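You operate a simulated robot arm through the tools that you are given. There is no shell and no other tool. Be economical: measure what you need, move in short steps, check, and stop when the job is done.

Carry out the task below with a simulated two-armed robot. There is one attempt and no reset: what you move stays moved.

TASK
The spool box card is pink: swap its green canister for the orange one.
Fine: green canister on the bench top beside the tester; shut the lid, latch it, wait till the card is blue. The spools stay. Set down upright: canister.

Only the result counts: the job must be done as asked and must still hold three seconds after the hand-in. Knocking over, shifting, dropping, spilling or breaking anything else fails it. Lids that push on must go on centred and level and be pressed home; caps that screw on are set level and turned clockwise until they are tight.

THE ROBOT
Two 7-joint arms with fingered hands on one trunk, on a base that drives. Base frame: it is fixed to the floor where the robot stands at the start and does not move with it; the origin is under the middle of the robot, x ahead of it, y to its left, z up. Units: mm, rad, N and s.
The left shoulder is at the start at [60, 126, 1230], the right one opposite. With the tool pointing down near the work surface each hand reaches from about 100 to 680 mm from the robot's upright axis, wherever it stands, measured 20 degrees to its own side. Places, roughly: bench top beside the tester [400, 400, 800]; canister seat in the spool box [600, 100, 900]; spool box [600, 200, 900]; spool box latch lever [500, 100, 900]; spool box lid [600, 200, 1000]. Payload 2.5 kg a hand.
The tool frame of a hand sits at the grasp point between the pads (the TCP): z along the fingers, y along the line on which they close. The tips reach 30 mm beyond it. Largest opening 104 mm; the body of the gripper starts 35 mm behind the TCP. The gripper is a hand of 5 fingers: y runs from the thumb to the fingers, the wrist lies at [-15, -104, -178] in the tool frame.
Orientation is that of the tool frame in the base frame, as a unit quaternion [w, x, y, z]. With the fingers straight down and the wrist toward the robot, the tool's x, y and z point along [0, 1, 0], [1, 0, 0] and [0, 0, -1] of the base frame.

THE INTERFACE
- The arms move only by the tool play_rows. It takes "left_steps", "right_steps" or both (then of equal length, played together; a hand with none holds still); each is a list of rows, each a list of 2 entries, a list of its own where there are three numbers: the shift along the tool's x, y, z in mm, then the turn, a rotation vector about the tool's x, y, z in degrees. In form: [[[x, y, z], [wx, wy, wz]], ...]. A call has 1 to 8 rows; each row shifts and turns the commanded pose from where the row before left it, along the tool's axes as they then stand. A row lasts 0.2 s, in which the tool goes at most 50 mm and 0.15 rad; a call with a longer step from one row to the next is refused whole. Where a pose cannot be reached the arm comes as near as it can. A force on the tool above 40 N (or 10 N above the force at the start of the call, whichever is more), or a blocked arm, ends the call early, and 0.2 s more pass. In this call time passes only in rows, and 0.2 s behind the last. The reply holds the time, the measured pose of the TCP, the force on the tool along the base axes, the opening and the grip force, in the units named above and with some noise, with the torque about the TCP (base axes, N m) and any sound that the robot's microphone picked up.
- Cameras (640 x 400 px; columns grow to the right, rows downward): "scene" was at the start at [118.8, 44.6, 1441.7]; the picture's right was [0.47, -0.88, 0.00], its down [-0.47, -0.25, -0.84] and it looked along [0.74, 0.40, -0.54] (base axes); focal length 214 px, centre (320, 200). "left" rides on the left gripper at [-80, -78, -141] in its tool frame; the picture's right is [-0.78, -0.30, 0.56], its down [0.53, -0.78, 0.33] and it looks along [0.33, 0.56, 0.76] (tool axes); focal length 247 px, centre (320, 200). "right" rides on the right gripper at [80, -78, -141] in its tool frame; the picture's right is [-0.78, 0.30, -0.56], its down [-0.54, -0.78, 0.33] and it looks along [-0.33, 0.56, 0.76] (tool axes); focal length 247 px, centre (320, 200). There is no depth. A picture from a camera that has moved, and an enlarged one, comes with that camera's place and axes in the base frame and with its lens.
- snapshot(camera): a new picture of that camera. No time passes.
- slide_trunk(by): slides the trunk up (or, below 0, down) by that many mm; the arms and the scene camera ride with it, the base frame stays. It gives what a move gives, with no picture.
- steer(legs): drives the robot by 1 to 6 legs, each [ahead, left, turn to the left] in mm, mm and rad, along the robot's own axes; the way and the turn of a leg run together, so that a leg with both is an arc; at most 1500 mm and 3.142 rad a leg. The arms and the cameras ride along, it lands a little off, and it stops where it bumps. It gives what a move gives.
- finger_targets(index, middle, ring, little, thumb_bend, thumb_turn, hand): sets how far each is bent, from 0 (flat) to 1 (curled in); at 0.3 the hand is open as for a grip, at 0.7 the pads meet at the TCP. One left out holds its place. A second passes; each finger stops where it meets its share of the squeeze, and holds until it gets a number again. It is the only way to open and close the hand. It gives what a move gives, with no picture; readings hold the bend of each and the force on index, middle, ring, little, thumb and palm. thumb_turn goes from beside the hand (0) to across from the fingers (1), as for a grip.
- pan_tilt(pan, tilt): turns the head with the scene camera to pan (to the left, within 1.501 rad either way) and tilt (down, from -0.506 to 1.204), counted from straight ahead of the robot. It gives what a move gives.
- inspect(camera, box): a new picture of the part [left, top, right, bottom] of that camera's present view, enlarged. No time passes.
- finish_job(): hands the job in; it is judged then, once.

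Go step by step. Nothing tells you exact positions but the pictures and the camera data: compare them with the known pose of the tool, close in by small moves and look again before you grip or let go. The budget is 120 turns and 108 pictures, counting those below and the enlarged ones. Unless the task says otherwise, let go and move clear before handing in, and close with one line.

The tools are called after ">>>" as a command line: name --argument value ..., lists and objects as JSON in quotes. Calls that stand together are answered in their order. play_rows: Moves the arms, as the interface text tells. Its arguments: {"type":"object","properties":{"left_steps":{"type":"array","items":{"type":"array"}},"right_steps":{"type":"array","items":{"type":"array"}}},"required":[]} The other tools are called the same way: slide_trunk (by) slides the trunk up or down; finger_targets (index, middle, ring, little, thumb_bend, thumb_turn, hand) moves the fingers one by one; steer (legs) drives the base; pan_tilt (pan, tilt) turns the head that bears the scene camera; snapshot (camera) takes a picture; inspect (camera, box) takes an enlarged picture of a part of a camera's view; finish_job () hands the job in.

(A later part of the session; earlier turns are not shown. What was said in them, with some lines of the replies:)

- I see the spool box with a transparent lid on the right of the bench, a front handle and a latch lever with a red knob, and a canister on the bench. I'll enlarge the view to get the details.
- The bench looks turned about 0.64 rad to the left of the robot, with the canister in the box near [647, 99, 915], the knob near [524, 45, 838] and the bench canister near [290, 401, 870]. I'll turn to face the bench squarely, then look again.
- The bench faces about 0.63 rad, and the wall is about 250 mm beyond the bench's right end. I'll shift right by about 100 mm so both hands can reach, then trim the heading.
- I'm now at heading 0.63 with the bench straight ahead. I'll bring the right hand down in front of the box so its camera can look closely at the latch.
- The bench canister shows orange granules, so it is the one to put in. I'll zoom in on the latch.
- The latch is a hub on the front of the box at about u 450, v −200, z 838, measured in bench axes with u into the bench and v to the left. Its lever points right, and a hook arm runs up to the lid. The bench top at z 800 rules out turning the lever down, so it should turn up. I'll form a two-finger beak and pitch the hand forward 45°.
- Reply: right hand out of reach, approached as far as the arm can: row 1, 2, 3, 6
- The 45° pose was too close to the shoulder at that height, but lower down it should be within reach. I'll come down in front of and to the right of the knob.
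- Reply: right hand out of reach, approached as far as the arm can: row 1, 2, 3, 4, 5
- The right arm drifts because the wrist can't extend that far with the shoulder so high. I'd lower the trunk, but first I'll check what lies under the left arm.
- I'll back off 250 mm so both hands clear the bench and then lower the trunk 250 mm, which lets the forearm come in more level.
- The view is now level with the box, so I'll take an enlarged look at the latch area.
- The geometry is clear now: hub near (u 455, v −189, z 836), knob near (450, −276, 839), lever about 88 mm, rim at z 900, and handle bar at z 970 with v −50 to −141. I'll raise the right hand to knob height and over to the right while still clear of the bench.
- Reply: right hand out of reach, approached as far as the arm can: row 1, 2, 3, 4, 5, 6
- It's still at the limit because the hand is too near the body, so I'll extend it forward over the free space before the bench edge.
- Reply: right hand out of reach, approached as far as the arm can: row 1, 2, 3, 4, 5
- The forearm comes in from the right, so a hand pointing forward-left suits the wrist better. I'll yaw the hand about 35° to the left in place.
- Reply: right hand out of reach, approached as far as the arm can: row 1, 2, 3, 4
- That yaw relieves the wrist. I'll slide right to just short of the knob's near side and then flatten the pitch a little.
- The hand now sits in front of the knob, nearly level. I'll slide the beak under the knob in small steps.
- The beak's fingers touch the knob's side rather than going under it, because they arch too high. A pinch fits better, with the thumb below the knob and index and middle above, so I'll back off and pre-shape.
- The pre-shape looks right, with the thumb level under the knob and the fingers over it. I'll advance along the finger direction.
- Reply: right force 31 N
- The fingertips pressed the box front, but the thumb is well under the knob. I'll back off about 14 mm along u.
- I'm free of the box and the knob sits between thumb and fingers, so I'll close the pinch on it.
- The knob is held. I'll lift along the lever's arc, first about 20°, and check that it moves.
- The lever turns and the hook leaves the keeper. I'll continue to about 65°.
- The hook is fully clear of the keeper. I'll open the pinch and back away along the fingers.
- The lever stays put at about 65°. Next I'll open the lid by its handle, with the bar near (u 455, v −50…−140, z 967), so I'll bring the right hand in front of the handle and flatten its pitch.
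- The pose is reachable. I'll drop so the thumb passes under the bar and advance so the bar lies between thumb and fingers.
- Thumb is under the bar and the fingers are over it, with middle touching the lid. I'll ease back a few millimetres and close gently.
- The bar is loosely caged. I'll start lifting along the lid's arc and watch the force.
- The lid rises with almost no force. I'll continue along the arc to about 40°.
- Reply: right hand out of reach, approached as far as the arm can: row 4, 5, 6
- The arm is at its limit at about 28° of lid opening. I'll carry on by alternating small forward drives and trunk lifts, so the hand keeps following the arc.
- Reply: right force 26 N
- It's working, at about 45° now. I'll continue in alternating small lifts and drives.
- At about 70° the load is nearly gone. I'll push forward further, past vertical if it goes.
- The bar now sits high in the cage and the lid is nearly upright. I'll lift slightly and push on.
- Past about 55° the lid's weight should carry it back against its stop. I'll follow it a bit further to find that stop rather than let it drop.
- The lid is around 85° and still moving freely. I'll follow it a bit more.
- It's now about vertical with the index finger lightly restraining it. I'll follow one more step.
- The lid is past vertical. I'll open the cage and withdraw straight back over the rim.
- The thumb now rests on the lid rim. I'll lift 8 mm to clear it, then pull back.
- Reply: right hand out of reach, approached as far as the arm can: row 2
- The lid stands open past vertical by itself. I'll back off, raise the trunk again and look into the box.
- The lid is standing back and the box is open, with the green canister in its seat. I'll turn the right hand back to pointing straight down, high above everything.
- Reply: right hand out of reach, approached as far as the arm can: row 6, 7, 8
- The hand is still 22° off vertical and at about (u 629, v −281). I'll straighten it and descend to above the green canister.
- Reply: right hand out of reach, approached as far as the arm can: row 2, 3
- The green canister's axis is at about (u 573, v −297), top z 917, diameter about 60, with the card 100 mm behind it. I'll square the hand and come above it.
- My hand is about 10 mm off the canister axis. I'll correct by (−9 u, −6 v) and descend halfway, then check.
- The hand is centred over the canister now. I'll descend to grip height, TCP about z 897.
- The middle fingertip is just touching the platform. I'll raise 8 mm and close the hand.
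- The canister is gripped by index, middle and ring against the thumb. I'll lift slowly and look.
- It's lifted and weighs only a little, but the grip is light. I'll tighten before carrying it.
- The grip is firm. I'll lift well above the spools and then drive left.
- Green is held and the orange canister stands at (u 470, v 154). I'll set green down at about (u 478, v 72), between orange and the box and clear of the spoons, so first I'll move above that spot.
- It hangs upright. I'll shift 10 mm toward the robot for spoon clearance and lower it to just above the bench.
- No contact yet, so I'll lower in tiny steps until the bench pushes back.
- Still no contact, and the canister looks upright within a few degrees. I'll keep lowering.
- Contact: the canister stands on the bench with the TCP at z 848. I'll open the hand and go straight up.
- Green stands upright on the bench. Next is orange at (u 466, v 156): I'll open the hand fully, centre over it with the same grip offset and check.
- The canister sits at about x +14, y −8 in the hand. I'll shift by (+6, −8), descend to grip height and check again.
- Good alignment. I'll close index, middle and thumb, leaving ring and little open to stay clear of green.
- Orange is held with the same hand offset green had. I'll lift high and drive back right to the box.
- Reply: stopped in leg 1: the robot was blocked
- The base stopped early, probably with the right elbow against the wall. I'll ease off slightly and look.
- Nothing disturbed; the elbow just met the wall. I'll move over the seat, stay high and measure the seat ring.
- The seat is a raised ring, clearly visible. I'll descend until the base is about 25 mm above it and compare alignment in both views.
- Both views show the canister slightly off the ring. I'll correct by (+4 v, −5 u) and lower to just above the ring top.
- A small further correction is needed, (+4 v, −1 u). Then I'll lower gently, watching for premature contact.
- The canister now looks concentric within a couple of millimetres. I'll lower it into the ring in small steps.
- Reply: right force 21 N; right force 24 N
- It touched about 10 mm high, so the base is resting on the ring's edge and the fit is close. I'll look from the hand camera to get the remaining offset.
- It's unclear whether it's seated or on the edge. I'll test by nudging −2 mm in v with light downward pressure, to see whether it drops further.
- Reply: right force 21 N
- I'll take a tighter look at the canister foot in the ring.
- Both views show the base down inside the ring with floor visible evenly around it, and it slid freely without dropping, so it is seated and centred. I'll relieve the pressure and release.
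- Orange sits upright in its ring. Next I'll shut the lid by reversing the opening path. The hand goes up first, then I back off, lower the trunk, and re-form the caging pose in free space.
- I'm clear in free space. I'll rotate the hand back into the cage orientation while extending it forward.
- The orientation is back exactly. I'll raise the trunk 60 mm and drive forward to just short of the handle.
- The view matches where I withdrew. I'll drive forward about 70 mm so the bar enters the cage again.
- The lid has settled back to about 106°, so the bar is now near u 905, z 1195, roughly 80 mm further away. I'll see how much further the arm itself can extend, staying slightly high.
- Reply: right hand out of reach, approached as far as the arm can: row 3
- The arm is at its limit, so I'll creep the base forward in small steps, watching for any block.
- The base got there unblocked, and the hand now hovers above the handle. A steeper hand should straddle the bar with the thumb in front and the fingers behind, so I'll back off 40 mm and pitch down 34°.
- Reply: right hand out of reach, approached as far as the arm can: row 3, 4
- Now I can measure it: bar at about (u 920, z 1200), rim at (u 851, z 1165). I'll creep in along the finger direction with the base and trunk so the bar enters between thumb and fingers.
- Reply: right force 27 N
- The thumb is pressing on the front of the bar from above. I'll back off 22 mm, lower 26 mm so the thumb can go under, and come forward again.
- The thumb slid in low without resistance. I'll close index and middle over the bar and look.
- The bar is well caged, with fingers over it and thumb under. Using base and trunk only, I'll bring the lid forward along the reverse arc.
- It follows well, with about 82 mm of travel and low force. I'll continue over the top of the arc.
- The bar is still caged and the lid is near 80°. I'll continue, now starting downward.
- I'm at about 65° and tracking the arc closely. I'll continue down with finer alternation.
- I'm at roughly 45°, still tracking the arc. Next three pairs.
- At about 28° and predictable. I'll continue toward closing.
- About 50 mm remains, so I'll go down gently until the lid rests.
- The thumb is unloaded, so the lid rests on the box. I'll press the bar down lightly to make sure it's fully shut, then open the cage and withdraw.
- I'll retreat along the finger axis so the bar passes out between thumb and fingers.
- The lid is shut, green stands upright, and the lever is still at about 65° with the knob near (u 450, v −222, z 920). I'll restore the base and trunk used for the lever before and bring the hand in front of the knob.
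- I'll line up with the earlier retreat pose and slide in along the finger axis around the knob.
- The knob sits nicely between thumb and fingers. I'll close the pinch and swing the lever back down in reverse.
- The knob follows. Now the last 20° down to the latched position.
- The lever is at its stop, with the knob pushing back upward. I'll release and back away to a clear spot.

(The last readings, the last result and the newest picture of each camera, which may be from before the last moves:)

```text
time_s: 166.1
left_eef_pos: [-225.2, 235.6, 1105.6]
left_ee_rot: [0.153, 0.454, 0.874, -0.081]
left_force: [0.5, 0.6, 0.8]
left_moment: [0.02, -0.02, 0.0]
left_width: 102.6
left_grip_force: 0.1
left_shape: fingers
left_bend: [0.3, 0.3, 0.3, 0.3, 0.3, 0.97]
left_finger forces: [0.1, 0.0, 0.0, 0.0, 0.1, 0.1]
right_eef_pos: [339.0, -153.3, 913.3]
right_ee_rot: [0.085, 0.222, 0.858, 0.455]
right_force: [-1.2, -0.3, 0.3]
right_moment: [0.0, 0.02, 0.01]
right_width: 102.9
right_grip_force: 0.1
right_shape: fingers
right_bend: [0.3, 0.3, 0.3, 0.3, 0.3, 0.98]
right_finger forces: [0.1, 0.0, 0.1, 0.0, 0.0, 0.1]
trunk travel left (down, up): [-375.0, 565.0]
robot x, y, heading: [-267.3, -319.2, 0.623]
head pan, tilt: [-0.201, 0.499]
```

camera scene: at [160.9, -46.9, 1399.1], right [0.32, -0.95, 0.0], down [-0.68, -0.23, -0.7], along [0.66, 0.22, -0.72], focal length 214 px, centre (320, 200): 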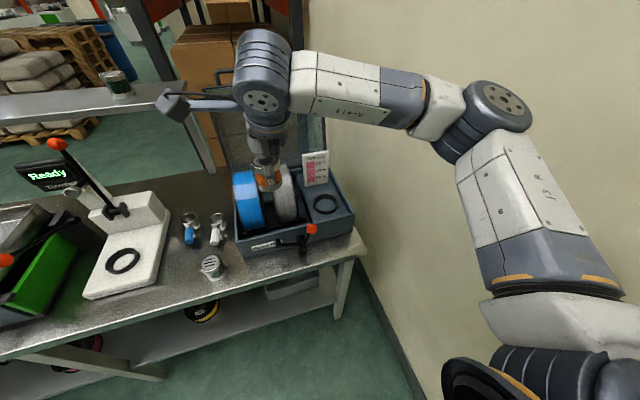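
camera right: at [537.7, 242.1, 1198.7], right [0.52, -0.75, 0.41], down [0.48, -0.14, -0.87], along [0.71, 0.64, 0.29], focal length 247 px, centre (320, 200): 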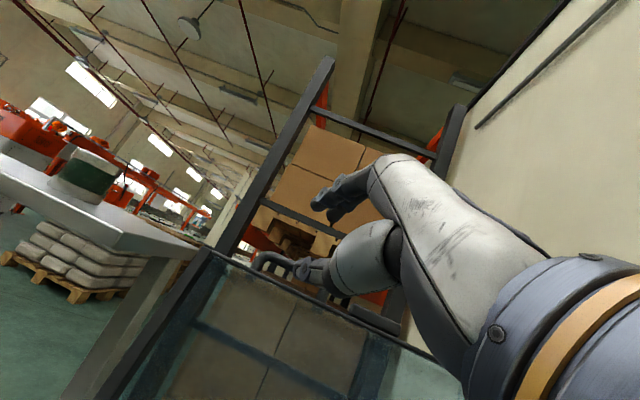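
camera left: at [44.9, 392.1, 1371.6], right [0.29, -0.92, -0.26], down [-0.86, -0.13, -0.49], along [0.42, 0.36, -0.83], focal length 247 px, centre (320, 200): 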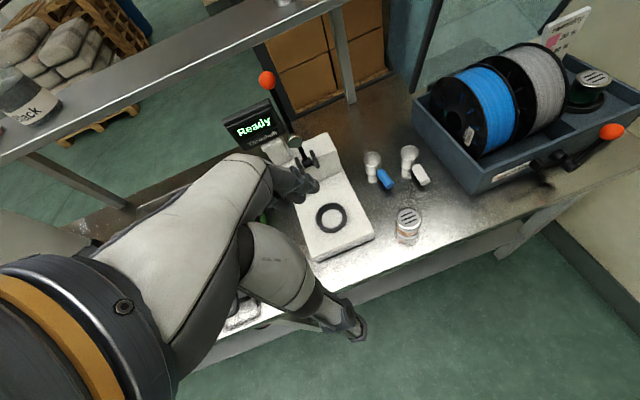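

The hands are clear and the lever is down. I'll let more time pass for the card before using my last picture.

>>> slide_trunk --by 200

>>> slide_trunk --by -200

>>> slide_trunk --by 200

>>> slide_trunk --by -200

>>> slide_trunk --by 200

>>> slide_trunk --by -200

>>> slide_trunk --by 200

>>> slide_trunk --by -200

>>> slide_trunk --by 200

>>> slide_trunk --by -200

>>> slide_trunk --by 200

>>> slide_trunk --by -200

>>> inspect --camera "scene" --box '[180, 80, 380, 240]'

```text
time_s: 168.2
left_eef_pos: [-224.1, 235.8, 1306.3]
left_ee_rot: [0.152, 0.454, 0.874, -0.081]
left_force: [-0.2, 0.2, 0.1]
left_moment: [-0.01, -0.01, 0.0]
left_width: 102.8
left_grip_force: 0.1
left_shape: fingers
left_bend: [0.3, 0.3, 0.3, 0.3, 0.3, 0.97]
left_finger forces: [0.1, 0.0, 0.0, 0.0, 0.0, 0.0]
right_eef_pos: [339.0, -153.2, 1112.0]
right_ee_rot: [0.085, 0.222, 0.858, 0.455]
right_force: [-0.2, 0.0, 0.0]
right_moment: [0.0, -0.01, -0.02]
right_width: 102.7
right_grip_force: 0.0
right_shape: fingers
right_bend: [0.3, 0.3, 0.3, 0.3, 0.3, 0.98]
right_finger forces: [0.0, 0.0, 0.1, 0.0, 0.1, 0.0]
trunk travel left (down, up): [-575.0, 365.0]
robot x, y, heading: [-267.2, -319.5, 0.622]
head pan, tilt: [-0.201, 0.499]
```

```text
time_s: 170.4
left_eef_pos: [-225.0, 235.3, 1105.8]
left_ee_rot: [0.153, 0.453, 0.874, -0.081]
left_force: [0.3, -0.3, -0.9]
left_moment: [-0.01, 0.01, -0.02]
left_width: 102.8
left_grip_force: 0.2
left_shape: fingers
left_bend: [0.3, 0.3, 0.3, 0.3, 0.3, 0.97]
left_finger forces: [0.1, 0.0, 0.0, 0.0, 0.0, 0.0]
right_eef_pos: [340.2, -152.9, 912.8]
right_ee_rot: [0.085, 0.222, 0.858, 0.456]
right_force: [-0.1, -0.6, 0.1]
right_moment: [0.03, -0.05, 0.0]
right_width: 103.0
right_grip_force: 0.1
right_shape: fingers
right_bend: [0.3, 0.3, 0.3, 0.3, 0.3, 0.98]
right_finger forces: [0.1, 0.1, 0.1, 0.0, 0.0, 0.1]
trunk travel left (down, up): [-375.0, 565.0]
robot x, y, heading: [-267.0, -320.4, 0.623]
head pan, tilt: [-0.201, 0.499]
```

```text
time_s: 172.6
left_eef_pos: [-223.5, 236.4, 1305.9]
left_ee_rot: [0.152, 0.454, 0.874, -0.081]
left_force: [-1.2, 0.3, -0.3]
left_moment: [-0.01, -0.02, 0.02]
left_width: 102.9
left_grip_force: 0.1
left_shape: fingers
left_bend: [0.3, 0.3, 0.3, 0.3, 0.3, 0.97]
left_finger forces: [0.1, 0.0, 0.1, 0.0, 0.0, 0.0]
right_eef_pos: [339.8, -153.3, 1112.6]
right_ee_rot: [0.086, 0.222, 0.858, 0.455]
right_force: [0.1, 1.0, -0.5]
right_moment: [0.0, 0.04, 0.0]
right_width: 102.7
right_grip_force: 0.0
right_shape: fingers
right_bend: [0.3, 0.3, 0.3, 0.3, 0.3, 0.98]
right_finger forces: [0.0, 0.0, 0.1, 0.0, 0.1, 0.0]
trunk travel left (down, up): [-575.0, 365.0]
robot x, y, heading: [-268.4, -316.9, 0.622]
head pan, tilt: [-0.201, 0.499]
```

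```text
time_s: 174.8
left_eef_pos: [-224.8, 236.0, 1105.7]
left_ee_rot: [0.153, 0.454, 0.874, -0.081]
left_force: [0.3, -0.2, -0.8]
left_moment: [-0.04, -0.01, 0.02]
left_width: 103.0
left_grip_force: 0.1
left_shape: fingers
left_bend: [0.3, 0.3, 0.3, 0.3, 0.3, 0.97]
left_finger forces: [0.0, 0.0, 0.0, 0.0, 0.1, 0.1]
right_eef_pos: [338.3, -153.1, 912.5]
right_ee_rot: [0.086, 0.223, 0.858, 0.455]
right_force: [0.0, 0.9, -0.3]
right_moment: [0.02, 0.04, 0.01]
right_width: 102.7
right_grip_force: 0.3
right_shape: fingers
right_bend: [0.3, 0.3, 0.3, 0.3, 0.3, 0.98]
right_finger forces: [0.1, 0.0, 0.0, 0.0, 0.0, 0.1]
trunk travel left (down, up): [-375.0, 565.0]
robot x, y, heading: [-267.7, -320.2, 0.629]
head pan, tilt: [-0.201, 0.499]
```

```text
time_s: 176.9
left_eef_pos: [-223.9, 235.3, 1306.0]
left_ee_rot: [0.153, 0.454, 0.874, -0.081]
left_force: [0.4, -1.1, 0.4]
left_moment: [-0.02, 0.0, 0.02]
left_width: 102.7
left_grip_force: 0.0
left_shape: fingers
left_bend: [0.3, 0.3, 0.3, 0.3, 0.3, 0.97]
left_finger forces: [0.1, 0.0, 0.1, 0.1, 0.0, 0.0]
right_eef_pos: [339.0, -153.4, 1112.1]
right_ee_rot: [0.086, 0.222, 0.858, 0.455]
right_force: [-0.5, -0.1, -0.4]
right_moment: [-0.01, 0.03, -0.01]
right_width: 102.7
right_grip_force: 0.0
right_shape: fingers
right_bend: [0.3, 0.3, 0.3, 0.3, 0.3, 0.98]
right_finger forces: [0.0, 0.0, 0.1, 0.0, 0.0, 0.0]
trunk travel left (down, up): [-575.0, 365.0]
robot x, y, heading: [-266.2, -321.4, 0.624]
head pan, tilt: [-0.201, 0.499]
```

```text
time_s: 179.1
left_eef_pos: [-224.7, 236.2, 1106.0]
left_ee_rot: [0.152, 0.454, 0.874, -0.082]
left_force: [-0.6, -0.1, -0.6]
left_moment: [0.0, 0.0, 0.02]
left_width: 102.5
left_grip_force: 0.2
left_shape: fingers
left_bend: [0.3, 0.3, 0.3, 0.3, 0.3, 0.97]
left_finger forces: [0.0, 0.1, 0.0, 0.0, 0.0, 0.1]
right_eef_pos: [339.7, -151.5, 913.6]
right_ee_rot: [0.086, 0.222, 0.858, 0.455]
right_force: [0.1, 0.2, -0.8]
right_moment: [0.05, -0.01, -0.02]
right_width: 102.8
right_grip_force: 0.2
right_shape: fingers
right_bend: [0.3, 0.3, 0.3, 0.3, 0.3, 0.98]
right_finger forces: [0.1, 0.1, 0.0, 0.1, 0.1, 0.0]
trunk travel left (down, up): [-375.0, 565.0]
robot x, y, heading: [-267.8, -317.5, 0.626]
head pan, tilt: [-0.201, 0.499]
```

```text
time_s: 181.3
left_eef_pos: [-224.4, 236.0, 1306.3]
left_ee_rot: [0.152, 0.454, 0.874, -0.081]
left_force: [0.6, 0.8, 0.0]
left_moment: [0.0, 0.02, -0.01]
left_width: 102.9
left_grip_force: 0.0
left_shape: fingers
left_bend: [0.3, 0.3, 0.3, 0.3, 0.3, 0.97]
left_finger forces: [0.1, 0.0, 0.1, 0.0, 0.1, 0.0]
right_eef_pos: [338.5, -154.2, 1112.3]
right_ee_rot: [0.086, 0.222, 0.858, 0.455]
right_force: [0.1, 0.3, 0.1]
right_moment: [0.04, -0.02, -0.01]
right_width: 102.8
right_grip_force: 0.2
right_shape: fingers
right_bend: [0.3, 0.3, 0.3, 0.3, 0.3, 0.98]
right_finger forces: [0.0, 0.1, 0.0, 0.1, 0.1, 0.0]
trunk travel left (down, up): [-575.0, 365.0]
robot x, y, heading: [-268.2, -317.0, 0.624]
head pan, tilt: [-0.201, 0.499]
```

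```text
time_s: 183.4
left_eef_pos: [-224.5, 234.7, 1105.6]
left_ee_rot: [0.153, 0.454, 0.874, -0.081]
left_force: [-0.2, 0.1, 1.0]
left_moment: [-0.03, 0.0, -0.02]
left_width: 102.9
left_grip_force: 0.0
left_shape: fingers
left_bend: [0.3, 0.3, 0.3, 0.3, 0.3, 0.97]
left_finger forces: [0.0, 0.0, 0.1, 0.0, 0.1, 0.0]
right_eef_pos: [338.9, -153.4, 913.8]
right_ee_rot: [0.086, 0.223, 0.858, 0.455]
right_force: [0.6, -1.3, -0.4]
right_moment: [0.05, 0.07, 0.02]
right_width: 102.7
right_grip_force: 0.0
right_shape: fingers
right_bend: [0.3, 0.3, 0.3, 0.3, 0.3, 0.98]
right_finger forces: [0.1, 0.1, 0.0, 0.0, 0.0, 0.0]
trunk travel left (down, up): [-375.0, 565.0]
robot x, y, heading: [-268.6, -319.3, 0.623]
head pan, tilt: [-0.201, 0.499]
```

```text
time_s: 185.6
left_eef_pos: [-224.1, 235.7, 1305.5]
left_ee_rot: [0.152, 0.454, 0.874, -0.081]
left_force: [-0.1, -0.1, 0.2]
left_moment: [0.0, 0.01, 0.01]
left_width: 102.6
left_grip_force: 0.0
left_shape: fingers
left_bend: [0.3, 0.3, 0.3, 0.3, 0.3, 0.97]
left_finger forces: [0.1, 0.0, 0.1, 0.1, 0.0, 0.0]
right_eef_pos: [339.9, -152.7, 1112.5]
right_ee_rot: [0.085, 0.222, 0.858, 0.455]
right_force: [0.2, 0.0, 0.2]
right_moment: [-0.02, -0.01, 0.02]
right_width: 102.6
right_grip_force: 0.0
right_shape: fingers
right_bend: [0.3, 0.3, 0.3, 0.3, 0.3, 0.98]
right_finger forces: [0.0, 0.1, 0.1, 0.0, 0.0, 0.0]
trunk travel left (down, up): [-575.0, 365.0]
robot x, y, heading: [-269.5, -317.2, 0.625]
head pan, tilt: [-0.201, 0.499]
```

```text
time_s: 187.8
left_eef_pos: [-223.3, 236.5, 1105.0]
left_ee_rot: [0.152, 0.455, 0.874, -0.081]
left_force: [0.3, -0.1, 0.4]
left_moment: [-0.01, 0.01, 0.03]
left_width: 103.0
left_grip_force: 0.1
left_shape: fingers
left_bend: [0.3, 0.3, 0.3, 0.3, 0.3, 0.97]
left_finger forces: [0.0, 0.1, 0.0, 0.1, 0.1, 0.1]
right_eef_pos: [340.3, -152.2, 913.0]
right_ee_rot: [0.086, 0.221, 0.858, 0.456]
right_force: [0.2, 0.2, -0.9]
right_moment: [-0.03, -0.02, 0.0]
right_width: 102.3
right_grip_force: 0.0
right_shape: fingers
right_bend: [0.3, 0.3, 0.3, 0.3, 0.3, 0.98]
right_finger forces: [0.1, 0.0, 0.0, 0.0, 0.1, 0.0]
trunk travel left (down, up): [-375.0, 565.0]
robot x, y, heading: [-267.2, -315.6, 0.626]
head pan, tilt: [-0.201, 0.499]
```

```text
time_s: 189.9
left_eef_pos: [-224.3, 236.0, 1305.6]
left_ee_rot: [0.152, 0.453, 0.874, -0.081]
left_force: [0.4, -0.4, 0.5]
left_moment: [-0.01, 0.02, -0.02]
left_width: 102.8
left_grip_force: 0.0
left_shape: fingers
left_bend: [0.3, 0.3, 0.3, 0.3, 0.3, 0.97]
left_finger forces: [0.0, 0.1, 0.0, 0.0, 0.0, 0.1]
right_eef_pos: [338.9, -153.0, 1112.9]
right_ee_rot: [0.086, 0.223, 0.858, 0.455]
right_force: [-0.3, 0.5, 0.5]
right_moment: [0.02, -0.01, -0.02]
right_width: 102.9
right_grip_force: 0.1
right_shape: fingers
right_bend: [0.3, 0.3, 0.3, 0.3, 0.3, 0.98]
right_finger forces: [0.0, 0.1, 0.0, 0.0, 0.0, 0.0]
trunk travel left (down, up): [-575.0, 365.0]
robot x, y, heading: [-267.7, -318.9, 0.62]
head pan, tilt: [-0.201, 0.499]
```

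```text
time_s: 192.1
left_eef_pos: [-224.0, 236.4, 1106.2]
left_ee_rot: [0.152, 0.454, 0.874, -0.081]
left_force: [-0.3, 0.0, -0.1]
left_moment: [-0.03, 0.02, 0.01]
left_width: 102.7
left_grip_force: 0.1
left_shape: fingers
left_bend: [0.3, 0.3, 0.3, 0.3, 0.3, 0.97]
left_finger forces: [0.0, 0.1, 0.1, 0.0, 0.0, 0.0]
right_eef_pos: [339.0, -152.7, 913.0]
right_ee_rot: [0.086, 0.223, 0.858, 0.455]
right_force: [0.0, 0.0, -0.3]
right_moment: [0.01, 0.03, 0.01]
right_width: 103.0
right_grip_force: 0.0
right_shape: fingers
right_bend: [0.3, 0.3, 0.3, 0.3, 0.3, 0.98]
right_finger forces: [0.0, 0.0, 0.0, 0.0, 0.0, 0.1]
trunk travel left (down, up): [-375.0, 565.0]
robot x, y, heading: [-269.3, -320.6, 0.625]
head pan, tilt: [-0.201, 0.499]
```

```text
2.50 times, centred on (280, 160) of scene
camera zoom: at [-152.5, -256.4, 1198.0], right [0.41, -0.91, 0.0], down [-0.44, -0.2, -0.88], along [0.8, 0.36, -0.48], focal length 536 px, centre (420, 300)
```

zoom: 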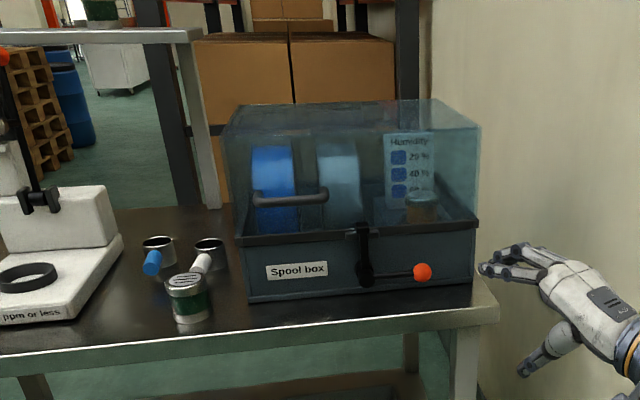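

The card is blue now. The lid is shut with the hook upright on its keeper and the lever level, orange is in the seat, and green stands upright on the bench beside the tester. The hands are clear, so I'm handing in.

>>> finish_job

```text
The job is handed in.
```

The canisters are swapped: orange is in the spool box, and green stands upright on the bench beside the tester. The lid is shut and latched, the card has turned blue, and the spools were left in place.
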